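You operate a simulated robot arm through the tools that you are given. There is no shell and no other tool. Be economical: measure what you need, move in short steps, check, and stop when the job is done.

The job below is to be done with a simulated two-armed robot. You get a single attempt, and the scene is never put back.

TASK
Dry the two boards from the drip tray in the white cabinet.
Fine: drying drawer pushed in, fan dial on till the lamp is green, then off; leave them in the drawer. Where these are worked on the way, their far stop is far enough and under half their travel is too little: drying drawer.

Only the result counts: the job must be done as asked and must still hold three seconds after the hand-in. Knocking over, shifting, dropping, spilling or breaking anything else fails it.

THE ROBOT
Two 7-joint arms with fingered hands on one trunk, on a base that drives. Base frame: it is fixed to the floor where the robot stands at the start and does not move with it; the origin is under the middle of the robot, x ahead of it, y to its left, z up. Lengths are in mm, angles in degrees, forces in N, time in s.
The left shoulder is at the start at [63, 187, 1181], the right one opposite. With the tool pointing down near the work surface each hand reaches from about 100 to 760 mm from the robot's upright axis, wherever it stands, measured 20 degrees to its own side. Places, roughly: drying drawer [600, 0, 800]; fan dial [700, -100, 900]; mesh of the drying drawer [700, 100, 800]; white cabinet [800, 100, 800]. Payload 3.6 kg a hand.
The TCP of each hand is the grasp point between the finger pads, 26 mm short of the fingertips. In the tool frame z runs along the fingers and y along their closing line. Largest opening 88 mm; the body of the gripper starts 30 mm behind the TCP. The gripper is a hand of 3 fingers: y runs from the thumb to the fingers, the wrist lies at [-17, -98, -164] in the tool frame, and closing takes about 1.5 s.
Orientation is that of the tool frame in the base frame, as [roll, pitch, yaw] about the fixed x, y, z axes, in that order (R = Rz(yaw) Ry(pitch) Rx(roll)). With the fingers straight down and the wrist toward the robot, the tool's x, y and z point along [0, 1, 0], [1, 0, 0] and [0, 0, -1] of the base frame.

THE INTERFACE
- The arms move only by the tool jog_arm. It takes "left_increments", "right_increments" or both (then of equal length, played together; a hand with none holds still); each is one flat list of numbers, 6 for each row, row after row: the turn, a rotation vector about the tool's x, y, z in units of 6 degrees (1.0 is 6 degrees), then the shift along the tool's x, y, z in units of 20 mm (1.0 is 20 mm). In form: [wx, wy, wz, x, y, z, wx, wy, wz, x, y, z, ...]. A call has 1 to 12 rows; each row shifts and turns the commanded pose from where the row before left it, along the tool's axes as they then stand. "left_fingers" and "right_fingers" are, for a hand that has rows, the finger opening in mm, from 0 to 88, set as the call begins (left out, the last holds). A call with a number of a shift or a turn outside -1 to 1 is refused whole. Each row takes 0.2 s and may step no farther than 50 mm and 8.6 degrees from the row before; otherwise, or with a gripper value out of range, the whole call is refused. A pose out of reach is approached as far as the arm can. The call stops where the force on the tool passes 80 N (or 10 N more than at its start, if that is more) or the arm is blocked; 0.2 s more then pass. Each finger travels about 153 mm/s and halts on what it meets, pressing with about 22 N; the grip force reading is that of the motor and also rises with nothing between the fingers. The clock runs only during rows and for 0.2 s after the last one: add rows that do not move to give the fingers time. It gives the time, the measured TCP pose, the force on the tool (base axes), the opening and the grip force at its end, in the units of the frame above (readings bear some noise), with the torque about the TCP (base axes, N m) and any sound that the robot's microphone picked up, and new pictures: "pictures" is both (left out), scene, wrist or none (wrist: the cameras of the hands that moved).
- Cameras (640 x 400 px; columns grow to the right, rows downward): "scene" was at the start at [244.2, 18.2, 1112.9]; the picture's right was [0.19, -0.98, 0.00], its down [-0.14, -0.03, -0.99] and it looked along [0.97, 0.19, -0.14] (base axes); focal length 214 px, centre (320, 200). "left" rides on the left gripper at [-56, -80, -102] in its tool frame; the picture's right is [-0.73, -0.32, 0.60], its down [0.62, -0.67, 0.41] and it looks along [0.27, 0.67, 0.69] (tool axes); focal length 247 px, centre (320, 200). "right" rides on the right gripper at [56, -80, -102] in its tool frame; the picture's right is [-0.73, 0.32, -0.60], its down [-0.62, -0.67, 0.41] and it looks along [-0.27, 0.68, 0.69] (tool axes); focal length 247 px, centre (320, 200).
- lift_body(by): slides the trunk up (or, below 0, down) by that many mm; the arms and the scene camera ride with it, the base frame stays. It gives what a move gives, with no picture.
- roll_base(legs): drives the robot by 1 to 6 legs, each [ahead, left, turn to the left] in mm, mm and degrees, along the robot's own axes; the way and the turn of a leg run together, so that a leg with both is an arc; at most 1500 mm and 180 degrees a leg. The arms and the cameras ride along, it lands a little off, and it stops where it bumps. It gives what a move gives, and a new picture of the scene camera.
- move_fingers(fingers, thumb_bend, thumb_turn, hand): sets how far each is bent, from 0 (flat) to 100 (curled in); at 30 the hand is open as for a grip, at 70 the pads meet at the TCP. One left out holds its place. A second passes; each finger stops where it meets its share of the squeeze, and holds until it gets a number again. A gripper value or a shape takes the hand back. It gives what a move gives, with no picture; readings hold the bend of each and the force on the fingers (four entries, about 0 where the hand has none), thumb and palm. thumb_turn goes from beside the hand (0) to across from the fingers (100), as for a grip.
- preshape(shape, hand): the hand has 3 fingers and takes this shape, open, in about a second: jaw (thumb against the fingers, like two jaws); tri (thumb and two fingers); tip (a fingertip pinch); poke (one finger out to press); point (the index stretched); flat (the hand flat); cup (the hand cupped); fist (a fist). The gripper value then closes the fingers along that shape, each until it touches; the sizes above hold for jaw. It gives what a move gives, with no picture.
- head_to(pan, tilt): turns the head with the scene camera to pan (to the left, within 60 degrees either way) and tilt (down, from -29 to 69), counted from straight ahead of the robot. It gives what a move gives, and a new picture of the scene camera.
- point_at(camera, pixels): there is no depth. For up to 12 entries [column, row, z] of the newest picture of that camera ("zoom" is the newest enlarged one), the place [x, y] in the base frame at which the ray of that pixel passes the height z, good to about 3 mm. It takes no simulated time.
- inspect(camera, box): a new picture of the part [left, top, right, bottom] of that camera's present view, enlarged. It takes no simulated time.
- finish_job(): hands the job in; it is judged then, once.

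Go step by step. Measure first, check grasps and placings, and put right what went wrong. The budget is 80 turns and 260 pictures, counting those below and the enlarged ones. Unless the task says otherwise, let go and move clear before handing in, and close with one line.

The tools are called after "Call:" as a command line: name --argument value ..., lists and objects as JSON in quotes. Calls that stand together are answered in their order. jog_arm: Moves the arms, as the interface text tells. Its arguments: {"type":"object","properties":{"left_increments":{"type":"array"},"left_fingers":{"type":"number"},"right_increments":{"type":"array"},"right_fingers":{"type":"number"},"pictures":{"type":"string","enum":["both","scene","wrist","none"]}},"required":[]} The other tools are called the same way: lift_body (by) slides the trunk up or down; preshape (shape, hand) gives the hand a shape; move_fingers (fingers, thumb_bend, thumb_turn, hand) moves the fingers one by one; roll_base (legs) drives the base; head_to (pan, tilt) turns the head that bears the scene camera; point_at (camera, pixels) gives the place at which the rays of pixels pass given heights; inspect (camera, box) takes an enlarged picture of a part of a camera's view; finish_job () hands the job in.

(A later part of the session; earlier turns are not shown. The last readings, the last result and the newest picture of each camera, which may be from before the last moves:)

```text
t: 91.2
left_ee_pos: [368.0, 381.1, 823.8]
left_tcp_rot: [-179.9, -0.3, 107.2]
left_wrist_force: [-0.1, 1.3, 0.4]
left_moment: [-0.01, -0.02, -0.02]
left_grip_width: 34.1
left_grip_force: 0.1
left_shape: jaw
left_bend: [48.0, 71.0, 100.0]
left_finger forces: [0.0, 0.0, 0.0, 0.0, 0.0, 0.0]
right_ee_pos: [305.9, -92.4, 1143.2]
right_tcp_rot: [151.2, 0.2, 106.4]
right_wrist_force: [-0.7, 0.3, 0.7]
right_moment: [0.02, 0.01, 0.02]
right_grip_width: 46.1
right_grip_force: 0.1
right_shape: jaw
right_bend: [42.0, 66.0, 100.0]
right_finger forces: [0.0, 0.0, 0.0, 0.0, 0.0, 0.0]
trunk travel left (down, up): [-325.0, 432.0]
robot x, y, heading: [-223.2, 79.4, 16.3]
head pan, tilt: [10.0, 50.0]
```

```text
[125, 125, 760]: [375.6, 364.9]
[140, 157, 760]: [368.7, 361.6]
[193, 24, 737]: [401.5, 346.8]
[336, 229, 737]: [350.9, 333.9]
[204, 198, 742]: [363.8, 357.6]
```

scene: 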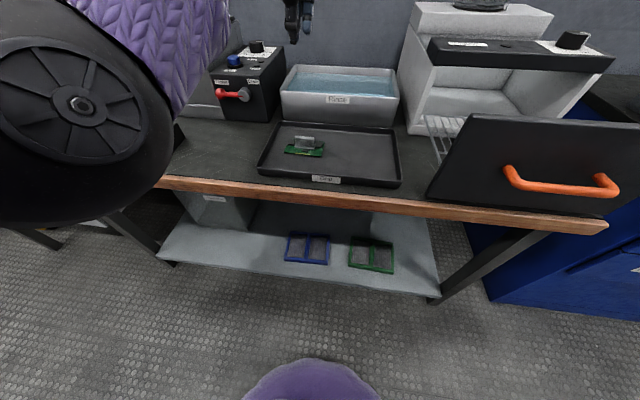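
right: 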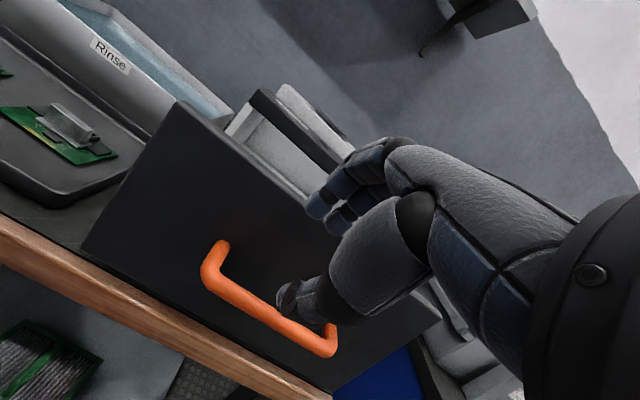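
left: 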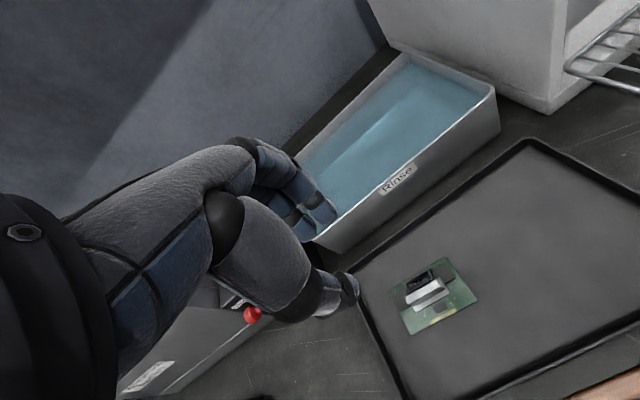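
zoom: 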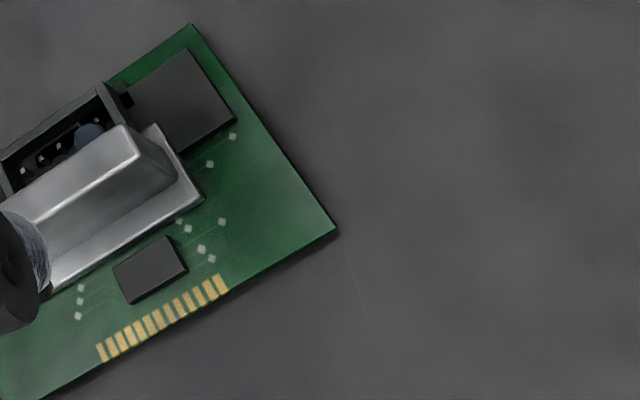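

The fin centre is (366,384), within 3 mm. I correct that and descend to z≈766.

Call:
jog_arm --left_increments '[0, 0, 0, 0.17, -0.05, 0.9, 0, 0, 0, 0, 0, 0.9, 0, 0, 0, 0, 0, 0.6, 0, 0, 0, 0, 0, 0.45]' --left_fingers 34 --pictures "none"

Call:
inspect --camera "left" --box '[240, 120, 440, 320]'

```text
t: 92.2
left_ee_pos: [368.1, 384.7, 766.0]
left_tcp_rot: [179.9, -0.2, 107.2]
left_wrist_force: [0.4, 0.4, 1.6]
left_moment: [0.0, -0.04, 0.0]
left_grip_width: 34.4
left_grip_force: 0.0
left_shape: jaw
left_bend: [48.0, 71.0, 100.0]
left_finger forces: [1.4, 0.0, 0.0, 0.1, 0.0, 0.1]
right_ee_pos: [305.6, -92.1, 1141.3]
right_tcp_rot: [151.1, 0.2, 106.3]
right_wrist_force: [0.1, -0.5, 0.5]
right_moment: [0.0, 0.03, 0.0]
right_grip_width: 46.0
right_grip_force: 0.1
right_shape: jaw
right_bend: [42.0, 66.0, 100.0]
right_finger forces: [0.0, 0.1, 0.0, 0.0, 0.0, 0.0]
trunk travel left (down, up): [-325.0, 432.0]
robot x, y, heading: [-224.3, 84.9, 16.4]
head pan, tilt: [10.0, 50.0]
```

```text
2.00 times, centred on (340, 220) of left
```

zoom: 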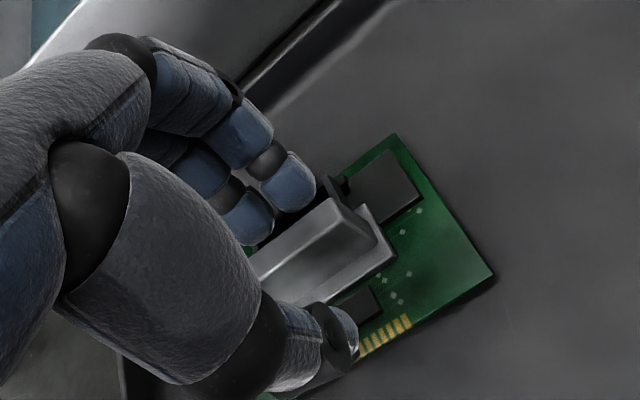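

Same situation as the first successful grip. I close and lift a little.

Call:
jog_arm --left_increments '[0, 0, 0, 0, 0, 0, 0, 0, 0, 0, 0, 0, 0, 0, 0, 0, 0, 0, 0, 0, 0, 0, 0, 0, 0, 0, 0, 0, 0, 0, 0, 0, 0, 0, 0, 0, 0, 0, 0, 0, 0, 0]' --left_fingers 0 --pictures "none"

Call:
inspect --camera "left" --box '[240, 120, 440, 320]'

```text
t: 93.8
left_ee_pos: [369.5, 384.5, 766.0]
left_tcp_rot: [179.9, -0.2, 107.3]
left_wrist_force: [0.3, -0.9, 2.5]
left_moment: [-0.03, -0.1, -0.01]
left_grip_width: 7.7
left_grip_force: 22.0
left_shape: jaw
left_bend: [60.0, 71.0, 100.0]
left_finger forces: [9.7, 12.4, 0.0, 0.1, 18.7, 0.1]
right_ee_pos: [304.7, -92.0, 1142.0]
right_tcp_rot: [151.1, 0.3, 106.4]
right_wrist_force: [-0.2, 0.6, -0.2]
right_moment: [-0.01, -0.01, 0.01]
right_grip_width: 45.8
right_grip_force: 0.1
right_shape: jaw
right_bend: [42.0, 66.0, 100.0]
right_finger forces: [0.1, 0.0, 0.1, 0.1, 0.0, 0.0]
trunk travel left (down, up): [-325.0, 432.0]
robot x, y, heading: [-224.4, 83.7, 16.7]
head pan, tilt: [10.0, 50.0]
```

```text
2.00 times, centred on (340, 220) of left
```

zoom: 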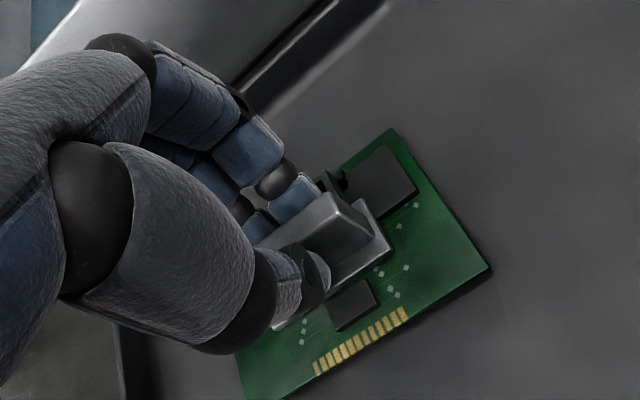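

Firm grip, this time with the fingers down behind the fin. I lift to z≈990.

Call:
jog_arm --left_increments '[0, 0, 0, 0, 0, -0.4, 0, 0, 0, 0, 0, -0.7, 0, 0, 0, 0, 0, -1, 0, 0, 0, 0, 0, -1, 0, 0, 0, 0, 0, -1, 0, 0, 0, 0, 0, -1, 0, 0, 0, 0, 0, -1, 0, 0, 0, 0, 0, -1, 0, 0, 0, 0, 0, -1, 0, 0, 0, 0, 0, -1, 0, 0, 0, 0, 0, -1, 0, 0, 0, 0, 0, -1]' --pictures "both"

```text
t: 96.4
left_ee_pos: [365.6, 387.9, 987.7]
left_tcp_rot: [-180.0, -0.2, 107.2]
left_wrist_force: [0.6, 0.1, -1.1]
left_moment: [-0.04, -0.01, 0.03]
left_grip_width: 8.0
left_grip_force: 22.4
left_shape: jaw
left_bend: [60.0, 71.0, 100.0]
left_finger forces: [9.1, 9.7, 0.1, 0.0, 18.9, 0.0]
right_ee_pos: [305.4, -92.4, 1141.3]
right_tcp_rot: [151.1, 0.2, 106.4]
right_wrist_force: [0.4, -0.3, 0.8]
right_moment: [0.01, -0.01, 0.01]
right_grip_width: 45.9
right_grip_force: 0.0
right_shape: jaw
right_bend: [42.0, 66.0, 100.0]
right_finger forces: [0.0, 0.1, 0.0, 0.1, 0.0, 0.1]
trunk travel left (down, up): [-325.0, 432.0]
robot x, y, heading: [-221.7, 82.8, 16.3]
head pan, tilt: [10.0, 50.0]
```

scene: 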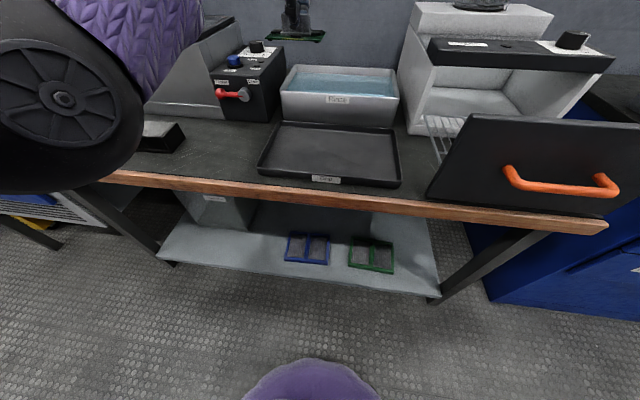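
left: 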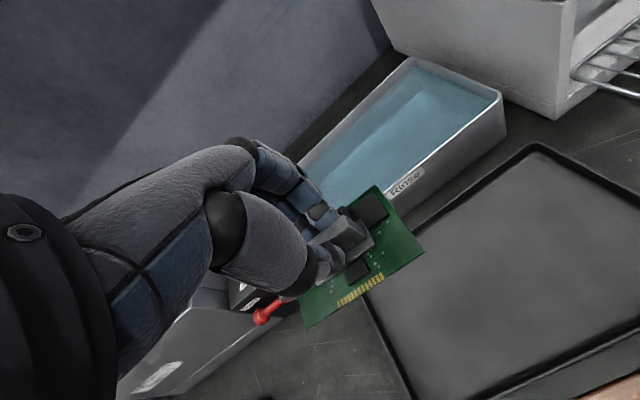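

The second board is held. I drive the base 362 mm right so that the hand comes above the left half of the mesh.

Call:
roll_base --legs '[[10, -362, 1]]'

Call:
inspect --camera "left" --box '[0, 0, 640, 400]'

```text
t: 98.8
left_ee_pos: [476.9, 46.7, 986.5]
left_tcp_rot: [180.0, -0.3, 107.9]
left_wrist_force: [0.4, 0.3, -0.2]
left_moment: [-0.02, 0.02, -0.05]
left_grip_width: 7.7
left_grip_force: 22.5
left_shape: jaw
left_bend: [60.0, 71.0, 100.0]
left_finger forces: [9.1, 9.8, 0.0, 0.0, 18.8, 0.0]
right_ee_pos: [422.0, -433.6, 1142.5]
right_tcp_rot: [151.2, 0.2, 107.1]
right_wrist_force: [0.1, -1.1, 0.5]
right_moment: [0.03, 0.01, 0.01]
right_grip_width: 45.9
right_grip_force: 0.0
right_shape: jaw
right_bend: [42.0, 66.0, 100.0]
right_finger forces: [0.0, 0.0, 0.0, 0.0, 0.0, 0.0]
trunk travel left (down, up): [-325.0, 432.0]
robot x, y, heading: [-109.5, -262.7, 16.8]
head pan, tilt: [10.0, 50.0]
```

scene: 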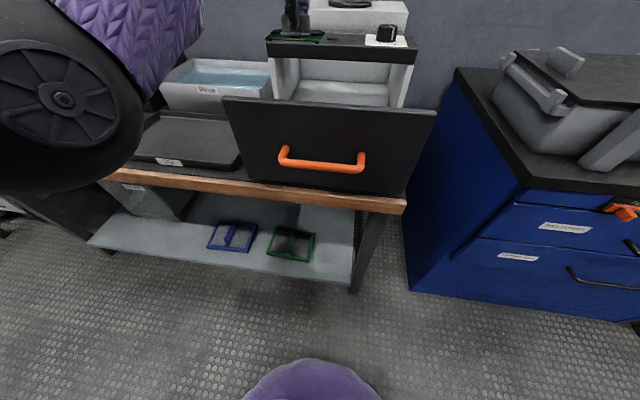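

```text
1.00 times, centred on (320, 200) of left (not enlarged: the box is as wide or as high as the picture)
```

zoom: 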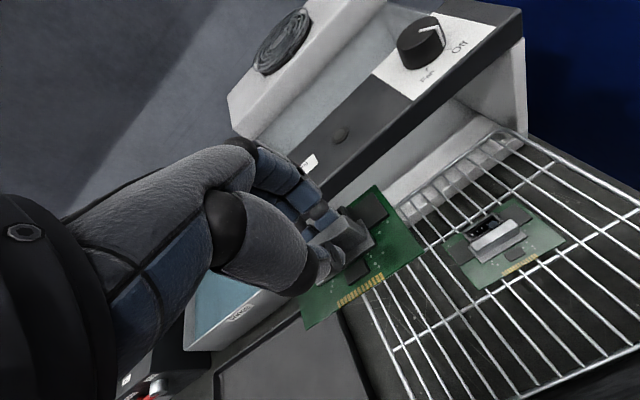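

I check where the first board lies and where the mesh's left rail is.

Call:
point_at --camera "zoom" --pixels '[[444, 240, 784], [520, 196, 784], [567, 239, 784], [487, 291, 784], [362, 290, 780], [402, 390, 780], [336, 214, 956], [378, 184, 956], [427, 252, 956], [304, 328, 956]]'

```text
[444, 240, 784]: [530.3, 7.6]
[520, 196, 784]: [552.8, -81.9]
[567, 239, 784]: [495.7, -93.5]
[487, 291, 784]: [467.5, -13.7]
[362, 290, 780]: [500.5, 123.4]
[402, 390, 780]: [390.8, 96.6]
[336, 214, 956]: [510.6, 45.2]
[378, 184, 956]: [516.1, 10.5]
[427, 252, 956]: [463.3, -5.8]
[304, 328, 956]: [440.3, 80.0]
```

The held board would leave 8 mm to the first one and 26 mm to the left rail. I shift 5 mm left and descend to z≈840.

Call:
jog_arm --left_increments '[0, 0, 0, 0.25, 0, 0.9, 0, 0, 0, 0, 0, 0.9, 0, 0, 0, 0, 0, 0.9, 0, 0, 0, 0, 0, 0.9, 0, 0, 0, 0, 0, 0.9, 0, 0, 0, 0, 0, 0.9, 0, 0, 0, 0, 0, 0.9, 0, 0, 0, 0, 0, 0.9]' --pictures "both"

```text
t: 100.6
left_ee_pos: [477.5, 51.4, 844.6]
left_tcp_rot: [-180.0, -0.3, 107.9]
left_wrist_force: [-0.2, -0.4, 0.0]
left_moment: [-0.04, 0.01, 0.01]
left_grip_width: 7.9
left_grip_force: 22.1
left_shape: jaw
left_bend: [60.0, 71.0, 100.0]
left_finger forces: [9.2, 9.7, 0.0, 0.0, 18.8, 0.1]
right_ee_pos: [421.6, -431.8, 1143.2]
right_tcp_rot: [151.2, 0.3, 107.1]
right_wrist_force: [0.2, -0.3, -0.1]
right_moment: [0.02, -0.02, 0.01]
right_grip_width: 45.6
right_grip_force: 0.2
right_shape: jaw
right_bend: [42.0, 66.0, 100.0]
right_finger forces: [0.0, 0.0, 0.0, 0.0, 0.0, 0.1]
trunk travel left (down, up): [-325.0, 432.0]
robot x, y, heading: [-109.5, -265.0, 17.1]
head pan, tilt: [10.0, 50.0]
```

scene: 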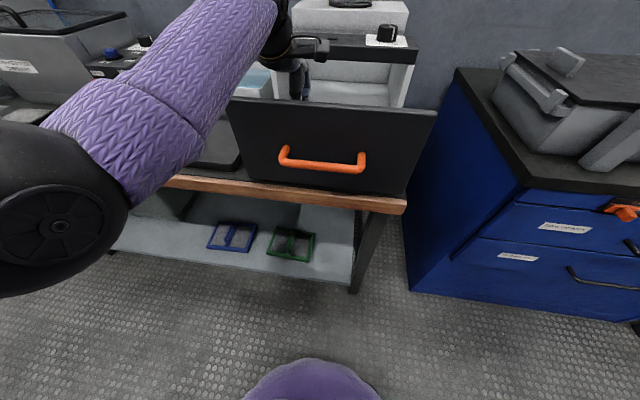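
left: 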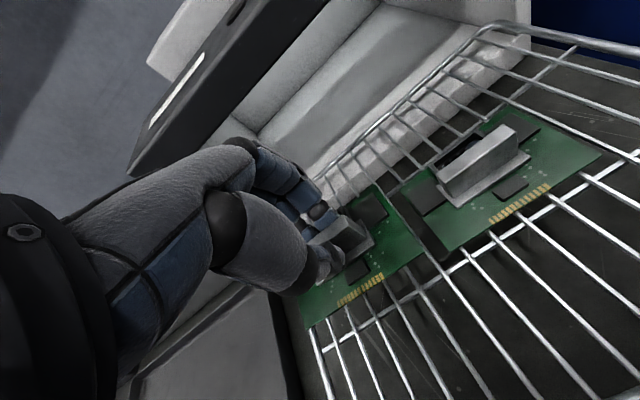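

Straight down with no drift or force, and clear of the first board. I lower the last 30 mm carefully.

Call:
jog_arm --left_increments '[0, 0, 0, 0, 0, 0.5, 0, 0, 0, 0, 0, 0.5, 0, 0, 0, 0, 0, 0.3, 0, 0, 0, 0, 0, 0.2, 0, 0, 0, 0, 0, 0.15]' --pictures "wrist"

```text
t: 101.8
left_ee_pos: [477.7, 51.7, 816.3]
left_tcp_rot: [179.3, -0.1, 107.9]
left_wrist_force: [1.2, 0.8, 18.8]
left_moment: [0.0, -0.18, -0.02]
left_grip_width: 8.0
left_grip_force: 21.8
left_shape: jaw
left_bend: [60.0, 71.0, 100.0]
left_finger forces: [18.7, 16.4, 0.0, 0.0, 23.1, 0.0]
right_ee_pos: [418.6, -433.5, 1143.9]
right_tcp_rot: [151.1, 0.1, 107.2]
right_wrist_force: [-0.1, -0.6, 0.3]
right_moment: [-0.01, 0.06, -0.02]
right_grip_width: 45.8
right_grip_force: 0.0
right_shape: jaw
right_bend: [42.0, 66.0, 100.0]
right_finger forces: [0.0, 0.0, 0.0, 0.1, 0.1, 0.0]
trunk travel left (down, up): [-325.0, 432.0]
robot x, y, heading: [-107.4, -268.0, 17.1]
head pan, tilt: [10.0, 50.0]
```

left: 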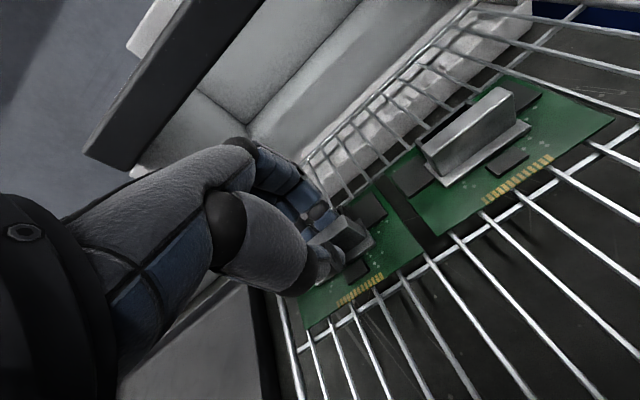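

Contact (19 N): the board is on the mesh. I ease up, open and rise.

Call:
jog_arm --left_increments '[0, 0, 0, 0, 0, -0.1, 0, 0, 0, 0, 0, 0, 0, 0, 0, 0, 0, 0, 0, 0, 0, 0, 0, 0]' --left_fingers 36 --pictures "none"

Call:
jog_arm --left_increments '[0, 0, 0, 0, 0, -0.4, 0, 0, 0, 0, 0, -0.6, 0, 0, 0, 0, 0, -0.8, 0, 0, 0, 0, 0, -1, 0, 0, 0, 0, 0, -1, 0, 0, 0, 0, 0, -1, 0, 0, 0, 0, 0, -1, 0, 0, 0, 0, 0, -1, 0, 0, 0, 0, 0, -1, 0, 0, 0, 0, 0, -1, 0, 0, 0, 0, 0, -1, 0, 0, 0, 0, 0, -1]' --pictures "both"

```text
t: 102.8
left_ee_pos: [474.0, 51.6, 815.0]
left_tcp_rot: [179.9, -0.1, 107.9]
left_wrist_force: [-1.2, -0.4, 18.7]
left_moment: [-0.06, -0.39, -0.07]
left_grip_width: 34.5
left_grip_force: 0.0
left_shape: jaw
left_bend: [48.0, 71.0, 100.0]
left_finger forces: [14.3, 7.9, 0.1, 0.1, 0.1, 0.1]
right_ee_pos: [420.1, -433.7, 1142.2]
right_tcp_rot: [151.2, 0.1, 107.1]
right_wrist_force: [0.0, -0.2, -0.2]
right_moment: [0.02, 0.01, 0.01]
right_grip_width: 45.8
right_grip_force: 0.0
right_shape: jaw
right_bend: [42.0, 66.0, 100.0]
right_finger forces: [0.1, 0.1, 0.1, 0.0, 0.0, 0.0]
trunk travel left (down, up): [-325.0, 432.0]
robot x, y, heading: [-109.2, -262.8, 16.9]
head pan, tilt: [10.0, 50.0]
```

```text
t: 105.4
left_ee_pos: [476.4, 52.4, 1029.7]
left_tcp_rot: [-180.0, -0.3, 107.9]
left_wrist_force: [0.2, 0.4, 0.4]
left_moment: [0.01, 0.01, 0.0]
left_grip_width: 35.8
left_grip_force: 0.0
left_shape: jaw
left_bend: [47.0, 71.0, 100.0]
left_finger forces: [0.1, 0.0, 0.0, 0.0, 0.1, 0.0]
right_ee_pos: [421.5, -433.4, 1143.0]
right_tcp_rot: [151.3, 0.3, 107.1]
right_wrist_force: [-0.1, 0.5, 0.4]
right_moment: [-0.02, -0.02, 0.0]
right_grip_width: 46.0
right_grip_force: 0.1
right_shape: jaw
right_bend: [42.0, 66.0, 100.0]
right_finger forces: [0.0, 0.0, 0.0, 0.0, 0.0, 0.1]
trunk travel left (down, up): [-325.0, 432.0]
robot x, y, heading: [-110.3, -262.8, 17.1]
head pan, tilt: [10.0, 50.0]
```

scene: 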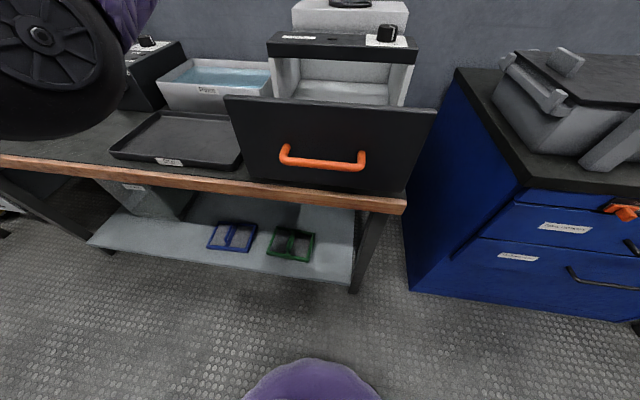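
left: 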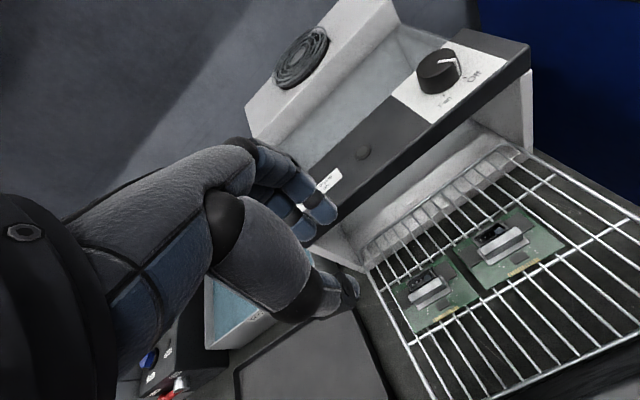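

Both boards lie on the mesh, not touching. Now I'll push the drawer shut with the closed left hand against the handle: back the base off, then lower the hand before the bar.

Call:
roll_base --legs '[[-230, -65, 0]]'

Call:
jog_arm --left_increments '[0, 0, 0, 0, 0, 0.95, 0, 0, 0, 0, 0, 0.95, 0, 0, 0, 0, 0, 0.95, 0, 0, 0, 0, 0, 0.95, 0, 0, 0, 0, 0, 0.95, 0, 0, 0, 0, 0, 0.95, 0, 0, 0, 0, 0, 0.95]' --left_fingers 0 --pictures "both"

```text
t: 107.2
left_ee_pos: [268.9, -83.1, 1029.5]
left_tcp_rot: [179.9, -0.3, 107.6]
left_wrist_force: [-1.1, -0.3, 0.5]
left_moment: [0.01, -0.03, 0.0]
left_grip_width: 35.5
left_grip_force: 0.1
left_shape: jaw
left_bend: [47.0, 71.0, 100.0]
left_finger forces: [0.0, 0.1, 0.1, 0.1, 0.0, 0.1]
right_ee_pos: [213.9, -568.2, 1142.6]
right_tcp_rot: [151.1, 0.1, 106.9]
right_wrist_force: [-0.1, -1.0, 0.4]
right_moment: [0.02, 0.0, 0.01]
right_grip_width: 45.9
right_grip_force: 0.1
right_shape: jaw
right_bend: [42.0, 66.0, 100.0]
right_finger forces: [0.0, 0.1, 0.1, 0.0, 0.1, 0.1]
trunk travel left (down, up): [-325.0, 432.0]
robot x, y, heading: [-311.9, -395.7, 16.3]
head pan, tilt: [10.0, 50.0]
```

scene: 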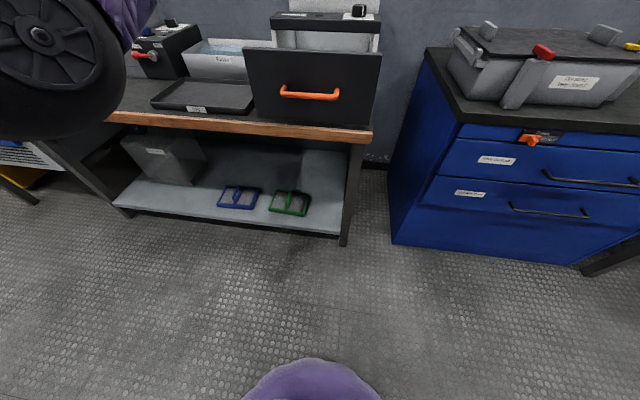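

```text
t: 108.8
left_ee_pos: [268.7, -82.6, 894.9]
left_tcp_rot: [-180.0, -0.2, 107.6]
left_wrist_force: [0.3, 0.5, 0.0]
left_moment: [-0.02, 0.01, -0.02]
left_grip_width: 0.1
left_grip_force: 22.1
left_shape: jaw
left_bend: [70.0, 45.0, 100.0]
left_finger forces: [0.0, 0.0, 0.0, 0.1, 0.0, 0.0]
right_ee_pos: [213.8, -568.5, 1142.8]
right_tcp_rot: [151.2, 0.3, 106.7]
right_wrist_force: [0.8, -0.1, 0.3]
right_moment: [0.02, 0.0, 0.0]
right_grip_width: 46.0
right_grip_force: 0.0
right_shape: jaw
right_bend: [42.0, 66.0, 100.0]
right_finger forces: [0.0, 0.1, 0.0, 0.0, 0.1, 0.0]
trunk travel left (down, up): [-325.0, 432.0]
robot x, y, heading: [-316.0, -395.8, 16.7]
head pan, tilt: [10.0, 50.0]
```

scene: 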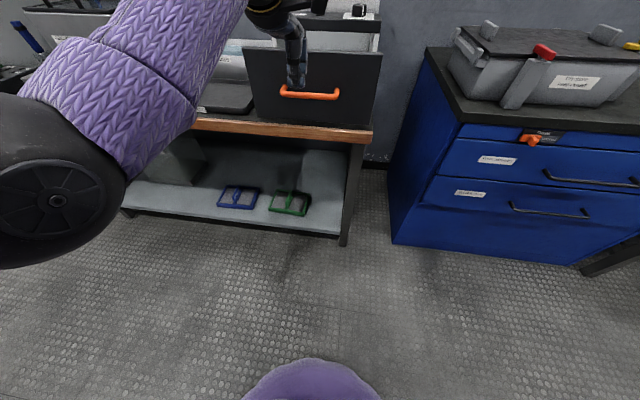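
left: 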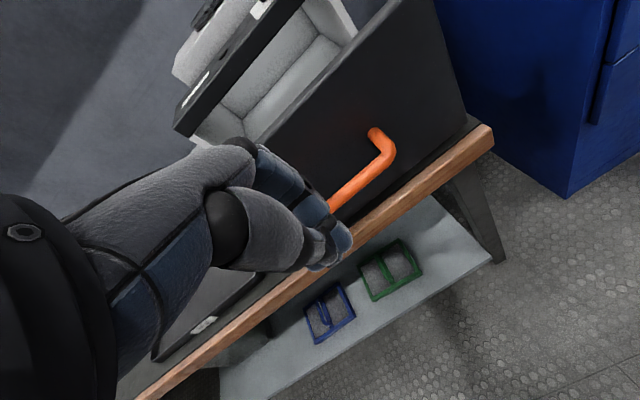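

The closed hand is 60 mm in front of the handle's centre. I lower it to bar height and drive forward.

Call:
jog_arm --left_increments '[0, 0, 0, 0, 0, 0.95, 0, 0, 0, 0, 0, 0.95, 0, 0, 0, 0, 0, 0.95, 0, 0, 0, 0, 0, 0.95]' --pictures "none"

Call:
roll_base --legs '[[80, 0, 0]]'

Call:
inspect --camera "left" --box '[0, 0, 640, 400]'

```text
t: 109.8
left_ee_pos: [269.3, -83.6, 819.5]
left_tcp_rot: [180.0, -0.2, 107.6]
left_wrist_force: [0.0, -0.6, 0.2]
left_moment: [0.0, 0.01, 0.01]
left_grip_width: 0.0
left_grip_force: 22.3
left_shape: jaw
left_bend: [70.0, 45.0, 100.0]
left_finger forces: [0.0, 0.0, 0.0, 0.0, 0.0, 0.1]
right_ee_pos: [214.5, -567.9, 1142.8]
right_tcp_rot: [151.3, 0.3, 106.8]
right_wrist_force: [0.4, 0.0, 0.1]
right_moment: [0.0, 0.0, 0.02]
right_grip_width: 46.1
right_grip_force: 0.1
right_shape: jaw
right_bend: [42.0, 66.0, 100.0]
right_finger forces: [0.1, 0.1, 0.1, 0.1, 0.0, 0.0]
trunk travel left (down, up): [-325.0, 432.0]
robot x, y, heading: [-312.8, -399.3, 16.7]
head pan, tilt: [10.0, 50.0]
```

```text
t: 110.8
left_ee_pos: [348.2, -58.1, 818.6]
left_tcp_rot: [-179.9, -0.2, 107.6]
left_wrist_force: [0.0, -0.5, 0.2]
left_moment: [0.03, 0.02, 0.02]
left_grip_width: 0.2
left_grip_force: 22.1
left_shape: jaw
left_bend: [70.0, 45.0, 100.0]
left_finger forces: [0.1, 0.0, 0.0, 0.0, 0.0, 0.0]
right_ee_pos: [293.7, -543.7, 1141.5]
right_tcp_rot: [151.1, 0.3, 106.9]
right_wrist_force: [0.0, -0.4, -0.2]
right_moment: [-0.03, -0.01, -0.01]
right_grip_width: 46.0
right_grip_force: 0.1
right_shape: jaw
right_bend: [42.0, 66.0, 100.0]
right_finger forces: [0.1, 0.0, 0.0, 0.0, 0.1, 0.0]
trunk travel left (down, up): [-325.0, 432.0]
robot x, y, heading: [-242.4, -370.1, 16.6]
head pan, tilt: [10.0, 50.0]
```

scene: 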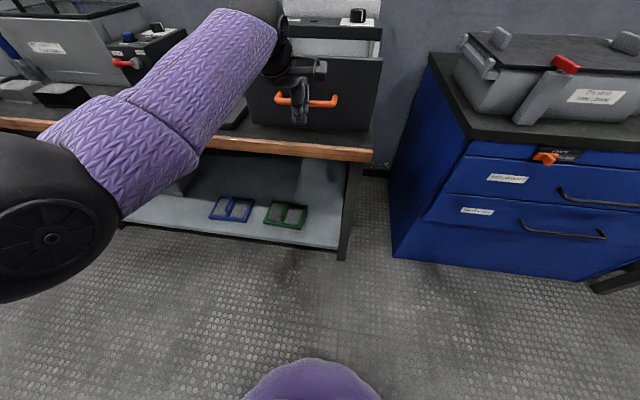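

```text
1.00 times, centred on (320, 200) of left (not enlarged: the box is as wide or as high as the picture)
```

zoom: 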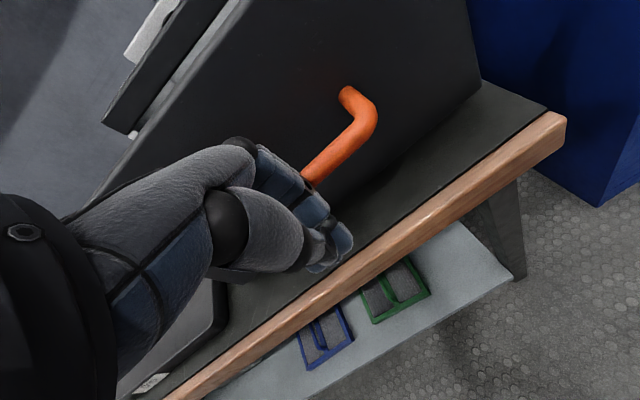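

The drawer is moving in with hardly any force. I continue 165 mm.

Call:
roll_base --legs '[[165, 0, 0]]'

Call:
inspect --camera "left" --box '[0, 0, 640, 400]'

```text
t: 112.3
left_ee_pos: [503.0, -7.8, 818.3]
left_tcp_rot: [-179.8, -0.3, 108.1]
left_wrist_force: [0.1, 0.1, 0.2]
left_moment: [-0.01, 0.01, -0.02]
left_grip_width: 0.2
left_grip_force: 21.6
left_shape: jaw
left_bend: [70.0, 45.0, 100.0]
left_finger forces: [0.0, 0.0, 0.0, 0.0, 0.0, 0.1]
right_ee_pos: [451.9, -492.0, 1141.0]
right_tcp_rot: [151.2, 0.1, 107.4]
right_wrist_force: [0.3, -0.4, -0.3]
right_moment: [0.04, 0.0, 0.01]
right_grip_width: 45.9
right_grip_force: 0.0
right_shape: jaw
right_bend: [42.0, 66.0, 100.0]
right_finger forces: [0.1, 0.0, 0.0, 0.0, 0.0, 0.1]
trunk travel left (down, up): [-325.0, 432.0]
robot x, y, heading: [-79.9, -327.1, 17.4]
head pan, tilt: [10.0, 50.0]
```

scene: 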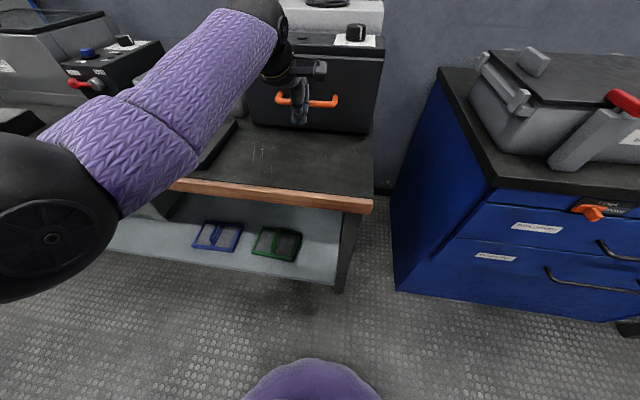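

```text
1.00 times, centred on (320, 200) of left (not enlarged: the box is as wide or as high as the picture)
```

zoom: 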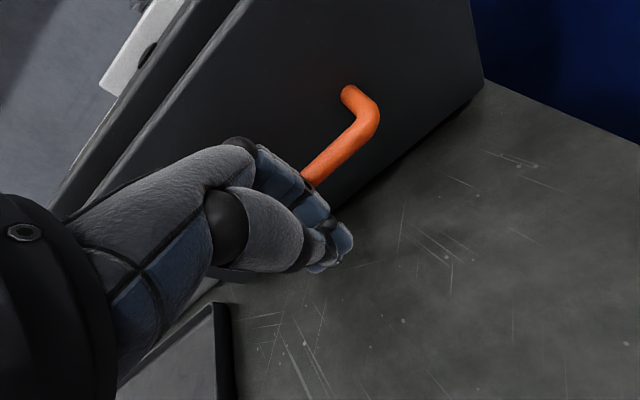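

A small gap is left. I push the rest with the arm until resistance builds.

Call:
jog_arm --left_increments '[0, 0, 0, 0, 0.4, 0, 0, 0, 0, 0, 0.4, 0, 0, 0, 0, 0, 0.4, 0]' --pictures "wrist"

```text
t: 113.1
left_ee_pos: [519.1, -0.3, 823.6]
left_tcp_rot: [-180.0, -0.2, 108.1]
left_wrist_force: [-41.4, -11.1, 19.9]
left_moment: [0.25, -0.48, 0.21]
left_grip_width: 0.1
left_grip_force: 22.0
left_shape: jaw
left_bend: [70.0, 44.0, 100.0]
left_finger forces: [14.0, 31.0, 0.0, 0.0, 0.0, 0.1]
right_ee_pos: [445.8, -495.0, 1145.4]
right_tcp_rot: [150.8, 0.2, 107.2]
right_wrist_force: [0.5, -0.1, -0.3]
right_moment: [0.0, -0.02, 0.01]
right_grip_width: 46.1
right_grip_force: 0.0
right_shape: jaw
right_bend: [42.0, 66.0, 100.0]
right_finger forces: [0.0, 0.0, 0.0, 0.1, 0.0, 0.1]
trunk travel left (down, up): [-325.0, 432.0]
robot x, y, heading: [-80.6, -326.0, 17.2]
head pan, tilt: [10.0, 50.0]
```

left: 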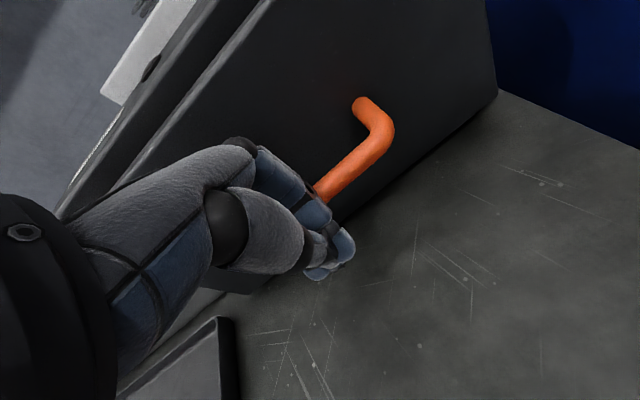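

Resistance of 41 N at the closed position. I retract the hand and look at the dial and lamp.

Call:
jog_arm --left_increments '[0, 0, 0, 0, -0.9, 0, 0, 0, 0, 0, -0.9, 0, 0, 0, 0, 0, -0.9, 0, 0, 0, 0, 0, 0, -1, 0, 0, 0, 0, 0, -1, 0, 0, 0, 0, 0, -1, 0, 0, 0, 0, 0, -1, 0, 0, 0, 0, 0, -1, 0, 0, 0, 0, 0, -1, 0, 0, 0, 0, 0, -1, 0, 0, 0, 0, 0, -1, 0, 0, 0, 0, 0, -1]' --pictures "both"

Call:
inspect --camera "left" --box '[300, 0, 640, 220]'

Call:
inspect --camera "scene" --box '[240, 0, 400, 130]'

```text
t: 115.7
left_ee_pos: [477.0, -17.7, 999.5]
left_tcp_rot: [-179.9, -0.2, 108.0]
left_wrist_force: [0.2, 0.0, 0.6]
left_moment: [-0.01, 0.04, -0.03]
left_grip_width: 0.1
left_grip_force: 22.1
left_shape: jaw
left_bend: [70.0, 45.0, 100.0]
left_finger forces: [0.0, 0.0, 0.0, 0.0, 0.1, 0.0]
right_ee_pos: [451.4, -492.7, 1141.0]
right_tcp_rot: [151.1, 0.2, 107.3]
right_wrist_force: [0.7, 0.1, -0.9]
right_moment: [0.0, -0.01, -0.01]
right_grip_width: 45.8
right_grip_force: 0.0
right_shape: jaw
right_bend: [42.0, 66.0, 100.0]
right_finger forces: [0.1, 0.0, 0.0, 0.2, 0.0, 0.1]
trunk travel left (down, up): [-325.0, 432.0]
robot x, y, heading: [-74.6, -328.7, 17.3]
head pan, tilt: [10.0, 50.0]
```

scene: 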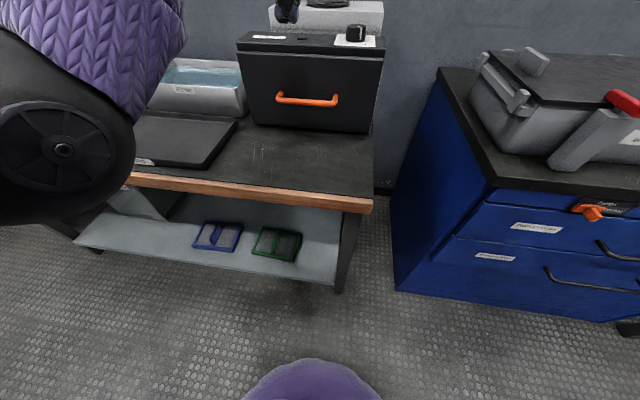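
left: 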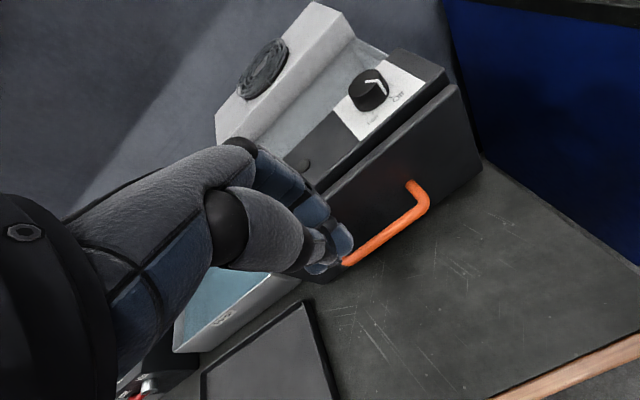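

```text
1.82 times, centred on (470, 110) of left
```

zoom: 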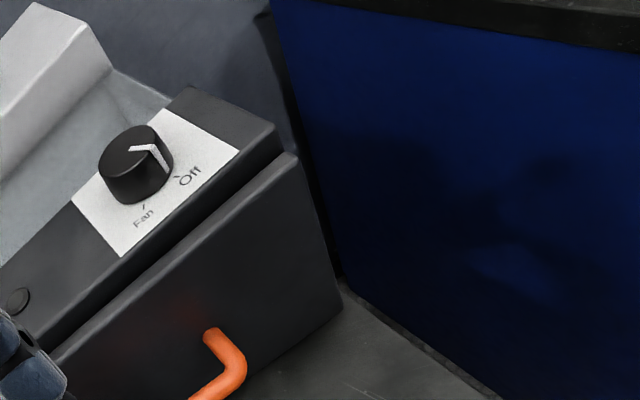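

```text
3.08 times, centred on (320, 65) of scene
```

zoom: 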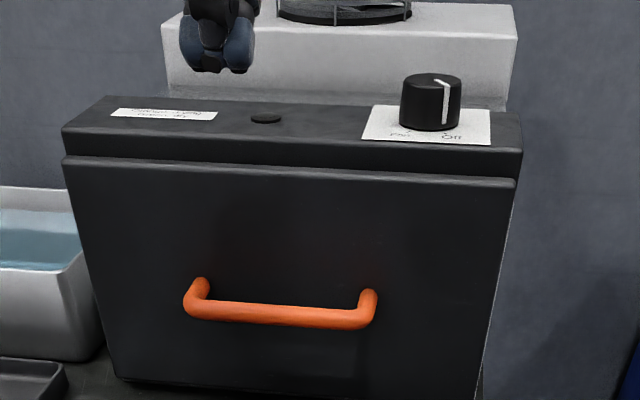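

I triangulate the dial (left zoom pixel... scene zoom (432,82)) and the drawer face corners, using fresh enlargements.

Call:
point_at --camera "zoom" --pixels '[[432, 82, 920], [432, 82, 940], [62, 160, 900], [518, 182, 900], [400, 132, 905], [451, 134, 905]]'

Call:
inspect --camera "left" --box '[320, 50, 430, 140]'

```text
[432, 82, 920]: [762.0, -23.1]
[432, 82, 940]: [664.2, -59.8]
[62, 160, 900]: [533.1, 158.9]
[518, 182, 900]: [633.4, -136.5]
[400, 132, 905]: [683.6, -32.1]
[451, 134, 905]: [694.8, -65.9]
```

```text
4.44 times, centred on (375, 95) of left
```

zoom: 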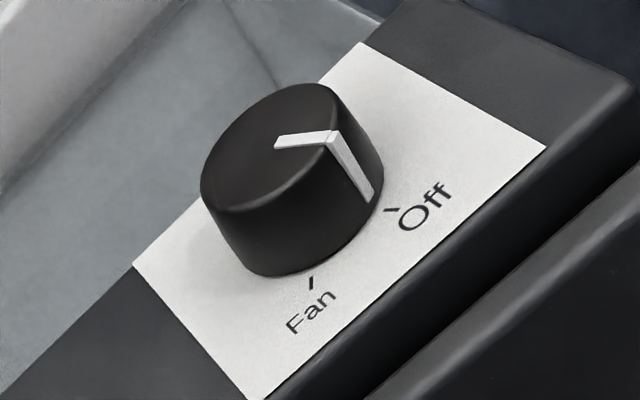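

Call:
point_at --camera "zoom" --pixels '[[273, 147, 930], [273, 147, 940], [273, 147, 920], [391, 211, 905], [311, 282, 905], [135, 265, 905], [362, 43, 905], [546, 148, 905], [262, 399, 905], [334, 134, 935], [201, 188, 935], [340, 115, 935]]'

```text
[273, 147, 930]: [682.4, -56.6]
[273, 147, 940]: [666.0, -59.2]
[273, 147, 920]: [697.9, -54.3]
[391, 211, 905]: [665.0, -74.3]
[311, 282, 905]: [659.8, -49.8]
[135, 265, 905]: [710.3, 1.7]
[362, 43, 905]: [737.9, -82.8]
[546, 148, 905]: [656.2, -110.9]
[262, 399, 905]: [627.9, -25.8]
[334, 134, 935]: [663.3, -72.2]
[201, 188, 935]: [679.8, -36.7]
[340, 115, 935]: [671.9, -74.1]
```

The dial's centre works out at about (681,-58), top z≈931, pointer on Off; Fan lies about 60° clockwise (seen from above). I move the base so the left hand can reach it well and open the hand.

Call:
roll_base --legs '[[120, -85, 0]]'

Call:
jog_arm --left_increments '[0, 0, 0, 0, 0, 0, 0, 0, 0, 0, 0, 0, 0, 0, 0, 0, 0, 0, 0, 0, 0, 0, 0, 0]' --left_fingers 64 --pictures "wrist"

```text
t: 117.0
left_ee_pos: [618.2, -63.3, 997.9]
left_tcp_rot: [-179.8, -0.2, 108.1]
left_wrist_force: [-0.3, -0.5, 0.0]
left_moment: [0.02, 0.0, 0.02]
left_grip_width: 0.0
left_grip_force: 21.9
left_shape: jaw
left_bend: [70.0, 45.0, 100.0]
left_finger forces: [0.1, 0.1, 0.1, 0.0, 0.1, 0.0]
right_ee_pos: [594.7, -539.3, 1141.4]
right_tcp_rot: [151.2, 0.2, 107.3]
right_wrist_force: [1.2, 0.0, -0.8]
right_moment: [0.04, 0.04, 0.0]
right_grip_width: 45.8
right_grip_force: 0.0
right_shape: jaw
right_bend: [42.0, 66.0, 100.0]
right_finger forces: [0.0, 0.1, 0.1, 0.1, 0.1, 0.0]
trunk travel left (down, up): [-325.0, 432.0]
robot x, y, heading: [62.6, -370.6, 17.2]
head pan, tilt: [10.0, 50.0]
```

scene: 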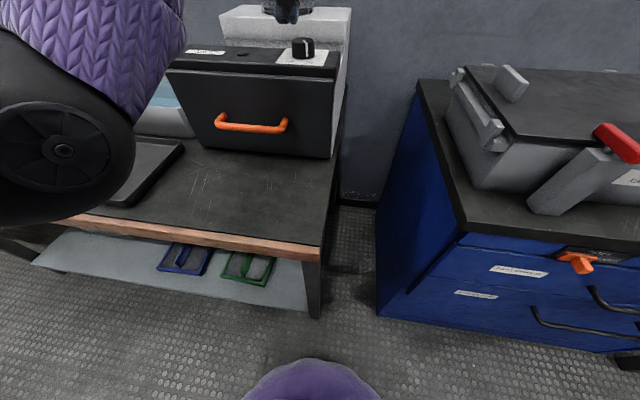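

```text
t: 118.0
left_ee_pos: [616.7, -62.6, 999.7]
left_tcp_rot: [-180.0, -0.3, 108.2]
left_wrist_force: [0.2, 0.3, -0.5]
left_moment: [0.03, -0.03, 0.05]
left_grip_width: 64.0
left_grip_force: 0.0
left_shape: jaw
left_bend: [35.0, 54.0, 99.0]
left_finger forces: [0.0, 0.0, 0.0, 0.0, 0.0, 0.0]
right_ee_pos: [593.4, -538.0, 1142.2]
right_tcp_rot: [151.1, 0.3, 107.3]
right_wrist_force: [-1.3, 0.0, 0.8]
right_moment: [-0.04, 0.01, 0.01]
right_grip_width: 45.7
right_grip_force: 0.1
right_shape: jaw
right_bend: [42.0, 66.0, 100.0]
right_finger forces: [0.1, 0.0, 0.0, 0.0, 0.0, 0.1]
trunk travel left (down, up): [-325.0, 432.0]
robot x, y, heading: [65.7, -372.1, 17.4]
head pan, tilt: [10.0, 50.0]
```

left: 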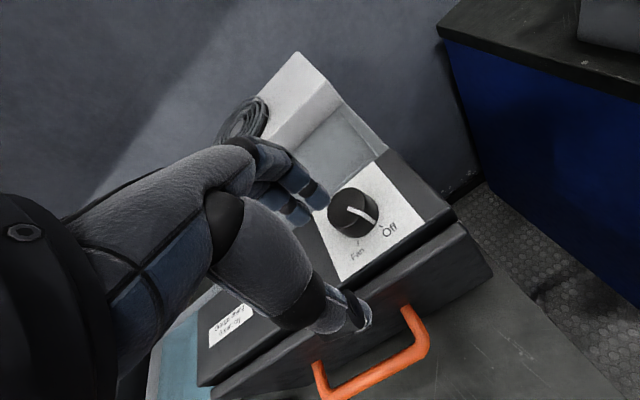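

Good view of the dial; I triangulate again with enlargements.

Call:
inspect --camera "scene" --box '[260, 20, 350, 80]'

Call:
inspect --camera "left" --box '[310, 150, 430, 270]'

```text
6.67 times, centred on (305, 50) of scene
```

zoom: 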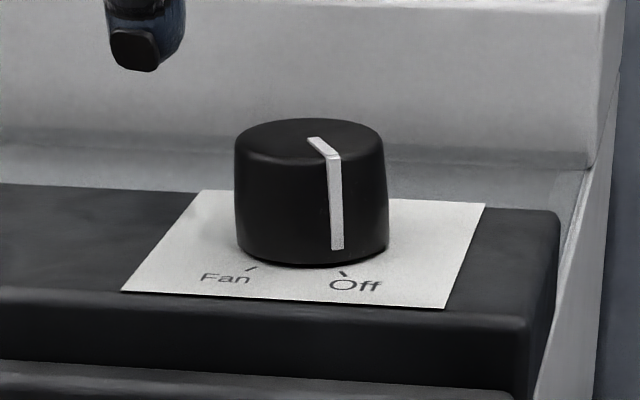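

```text
3.33 times, centred on (370, 210) of left
```

zoom: 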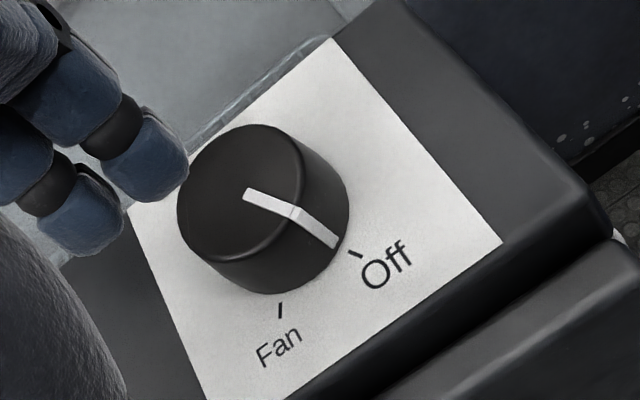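

Call:
point_at --camera "zoom" --pixels '[[242, 193, 930], [242, 193, 940], [242, 193, 920], [297, 213, 935], [281, 310, 900], [356, 254, 900], [333, 36, 900], [502, 241, 900], [205, 399, 900]]'

Call:
point_at --camera "scene" --pixels '[[303.5, 41.2, 930], [303.5, 41.2, 940], [303.5, 41.2, 920], [294.5, 60.1, 900], [308.5, 61, 900], [323.5, 66, 900], [275, 63.5, 900]]'

```text
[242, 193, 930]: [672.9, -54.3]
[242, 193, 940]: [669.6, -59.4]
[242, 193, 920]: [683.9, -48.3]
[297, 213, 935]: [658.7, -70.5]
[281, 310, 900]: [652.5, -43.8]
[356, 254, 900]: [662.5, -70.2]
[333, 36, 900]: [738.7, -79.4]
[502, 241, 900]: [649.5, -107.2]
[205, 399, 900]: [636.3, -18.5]
```

```text
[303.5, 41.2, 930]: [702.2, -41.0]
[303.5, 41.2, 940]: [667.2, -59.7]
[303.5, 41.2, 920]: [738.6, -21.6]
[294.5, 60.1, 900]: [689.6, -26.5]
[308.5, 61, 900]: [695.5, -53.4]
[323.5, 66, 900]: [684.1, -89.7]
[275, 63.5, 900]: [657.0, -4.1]
```

Combining both: dial centre (668,-59), top z≈940, plate z≈914, diameter ≈48. I move above it and look.

Call:
jog_arm --left_increments '[0, 0, 0, -0.2, 0.83, 0, 0, 0, 0, -0.2, 0.83, 0, 0, 0, 0, -0.2, 0.83, 0, 0, 0, 0, 0, 0, 0.6]' --left_fingers 80 --pictures "both"

Call:
inspect --camera "scene" --box '[230, 0, 370, 90]'

```text
t: 119.0
left_ee_pos: [668.4, -59.2, 988.5]
left_tcp_rot: [-179.9, -0.3, 108.1]
left_wrist_force: [-0.4, -0.3, 0.1]
left_moment: [0.02, -0.03, -0.01]
left_grip_width: 79.7
left_grip_force: 0.0
left_shape: jaw
left_bend: [31.0, 31.0, 98.0]
left_finger forces: [0.0, 0.0, 0.0, 0.0, 0.1, 0.1]
right_ee_pos: [593.5, -538.6, 1140.9]
right_tcp_rot: [151.0, 0.3, 107.2]
right_wrist_force: [0.0, 0.0, 0.1]
right_moment: [0.01, 0.03, -0.01]
right_grip_width: 45.9
right_grip_force: 0.1
right_shape: jaw
right_bend: [42.0, 66.0, 100.0]
right_finger forces: [0.0, 0.1, 0.0, 0.0, 0.1, 0.0]
trunk travel left (down, up): [-325.0, 432.0]
robot x, y, heading: [65.4, -370.7, 17.3]
head pan, tilt: [10.0, 50.0]
```

scene: 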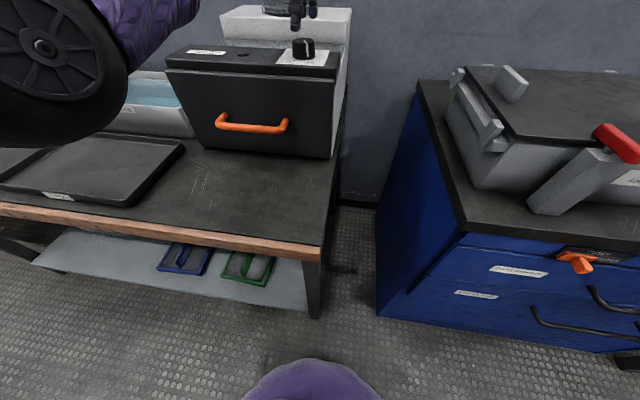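
left: 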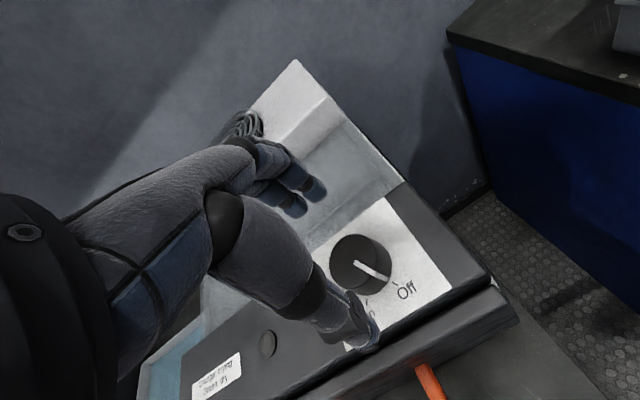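

```text
4.44 times, centred on (300, 45) of scene
```

zoom: 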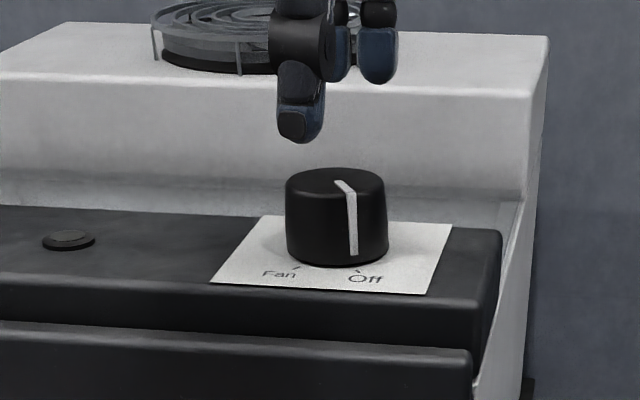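

Well centred over the knob. I descend to z≈946.

Call:
jog_arm --left_increments '[0, 0, 0, 0, 0, 0.8, 0, 0, 0, 0, 0, 0.7, 0, 0, 0, 0, 0, 0.6]' --pictures "both"

Call:
inspect --camera "scene" --box '[230, 0, 370, 90]'

```text
t: 119.8
left_ee_pos: [667.4, -59.4, 945.1]
left_tcp_rot: [-179.9, -0.4, 108.1]
left_wrist_force: [0.0, -0.2, -0.1]
left_moment: [-0.03, 0.01, 0.03]
left_grip_width: 80.0
left_grip_force: 0.1
left_shape: jaw
left_bend: [31.0, 31.0, 98.0]
left_finger forces: [0.0, 0.1, 0.0, 0.1, 0.0, 0.0]
right_ee_pos: [592.6, -538.2, 1142.7]
right_tcp_rot: [151.3, 0.3, 107.3]
right_wrist_force: [0.0, 0.2, 0.2]
right_moment: [-0.01, 0.02, 0.01]
right_grip_width: 45.9
right_grip_force: 0.0
right_shape: jaw
right_bend: [42.0, 66.0, 100.0]
right_finger forces: [0.1, 0.1, 0.0, 0.0, 0.0, 0.1]
trunk travel left (down, up): [-325.0, 432.0]
robot x, y, heading: [62.9, -375.7, 17.3]
head pan, tilt: [10.0, 50.0]
```

scene: 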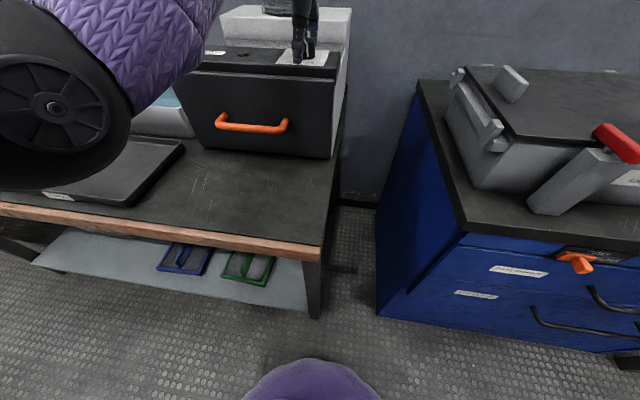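
left: 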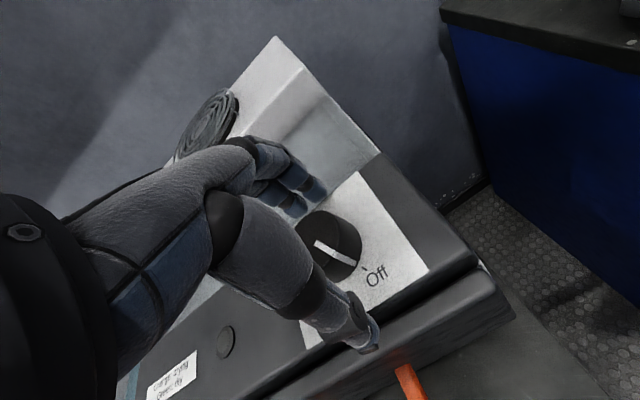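

```text
4.44 times, centred on (300, 45) of scene
5 turns are left
```

zoom: 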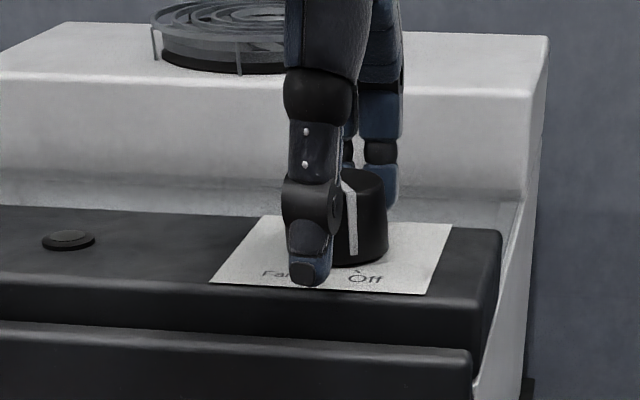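

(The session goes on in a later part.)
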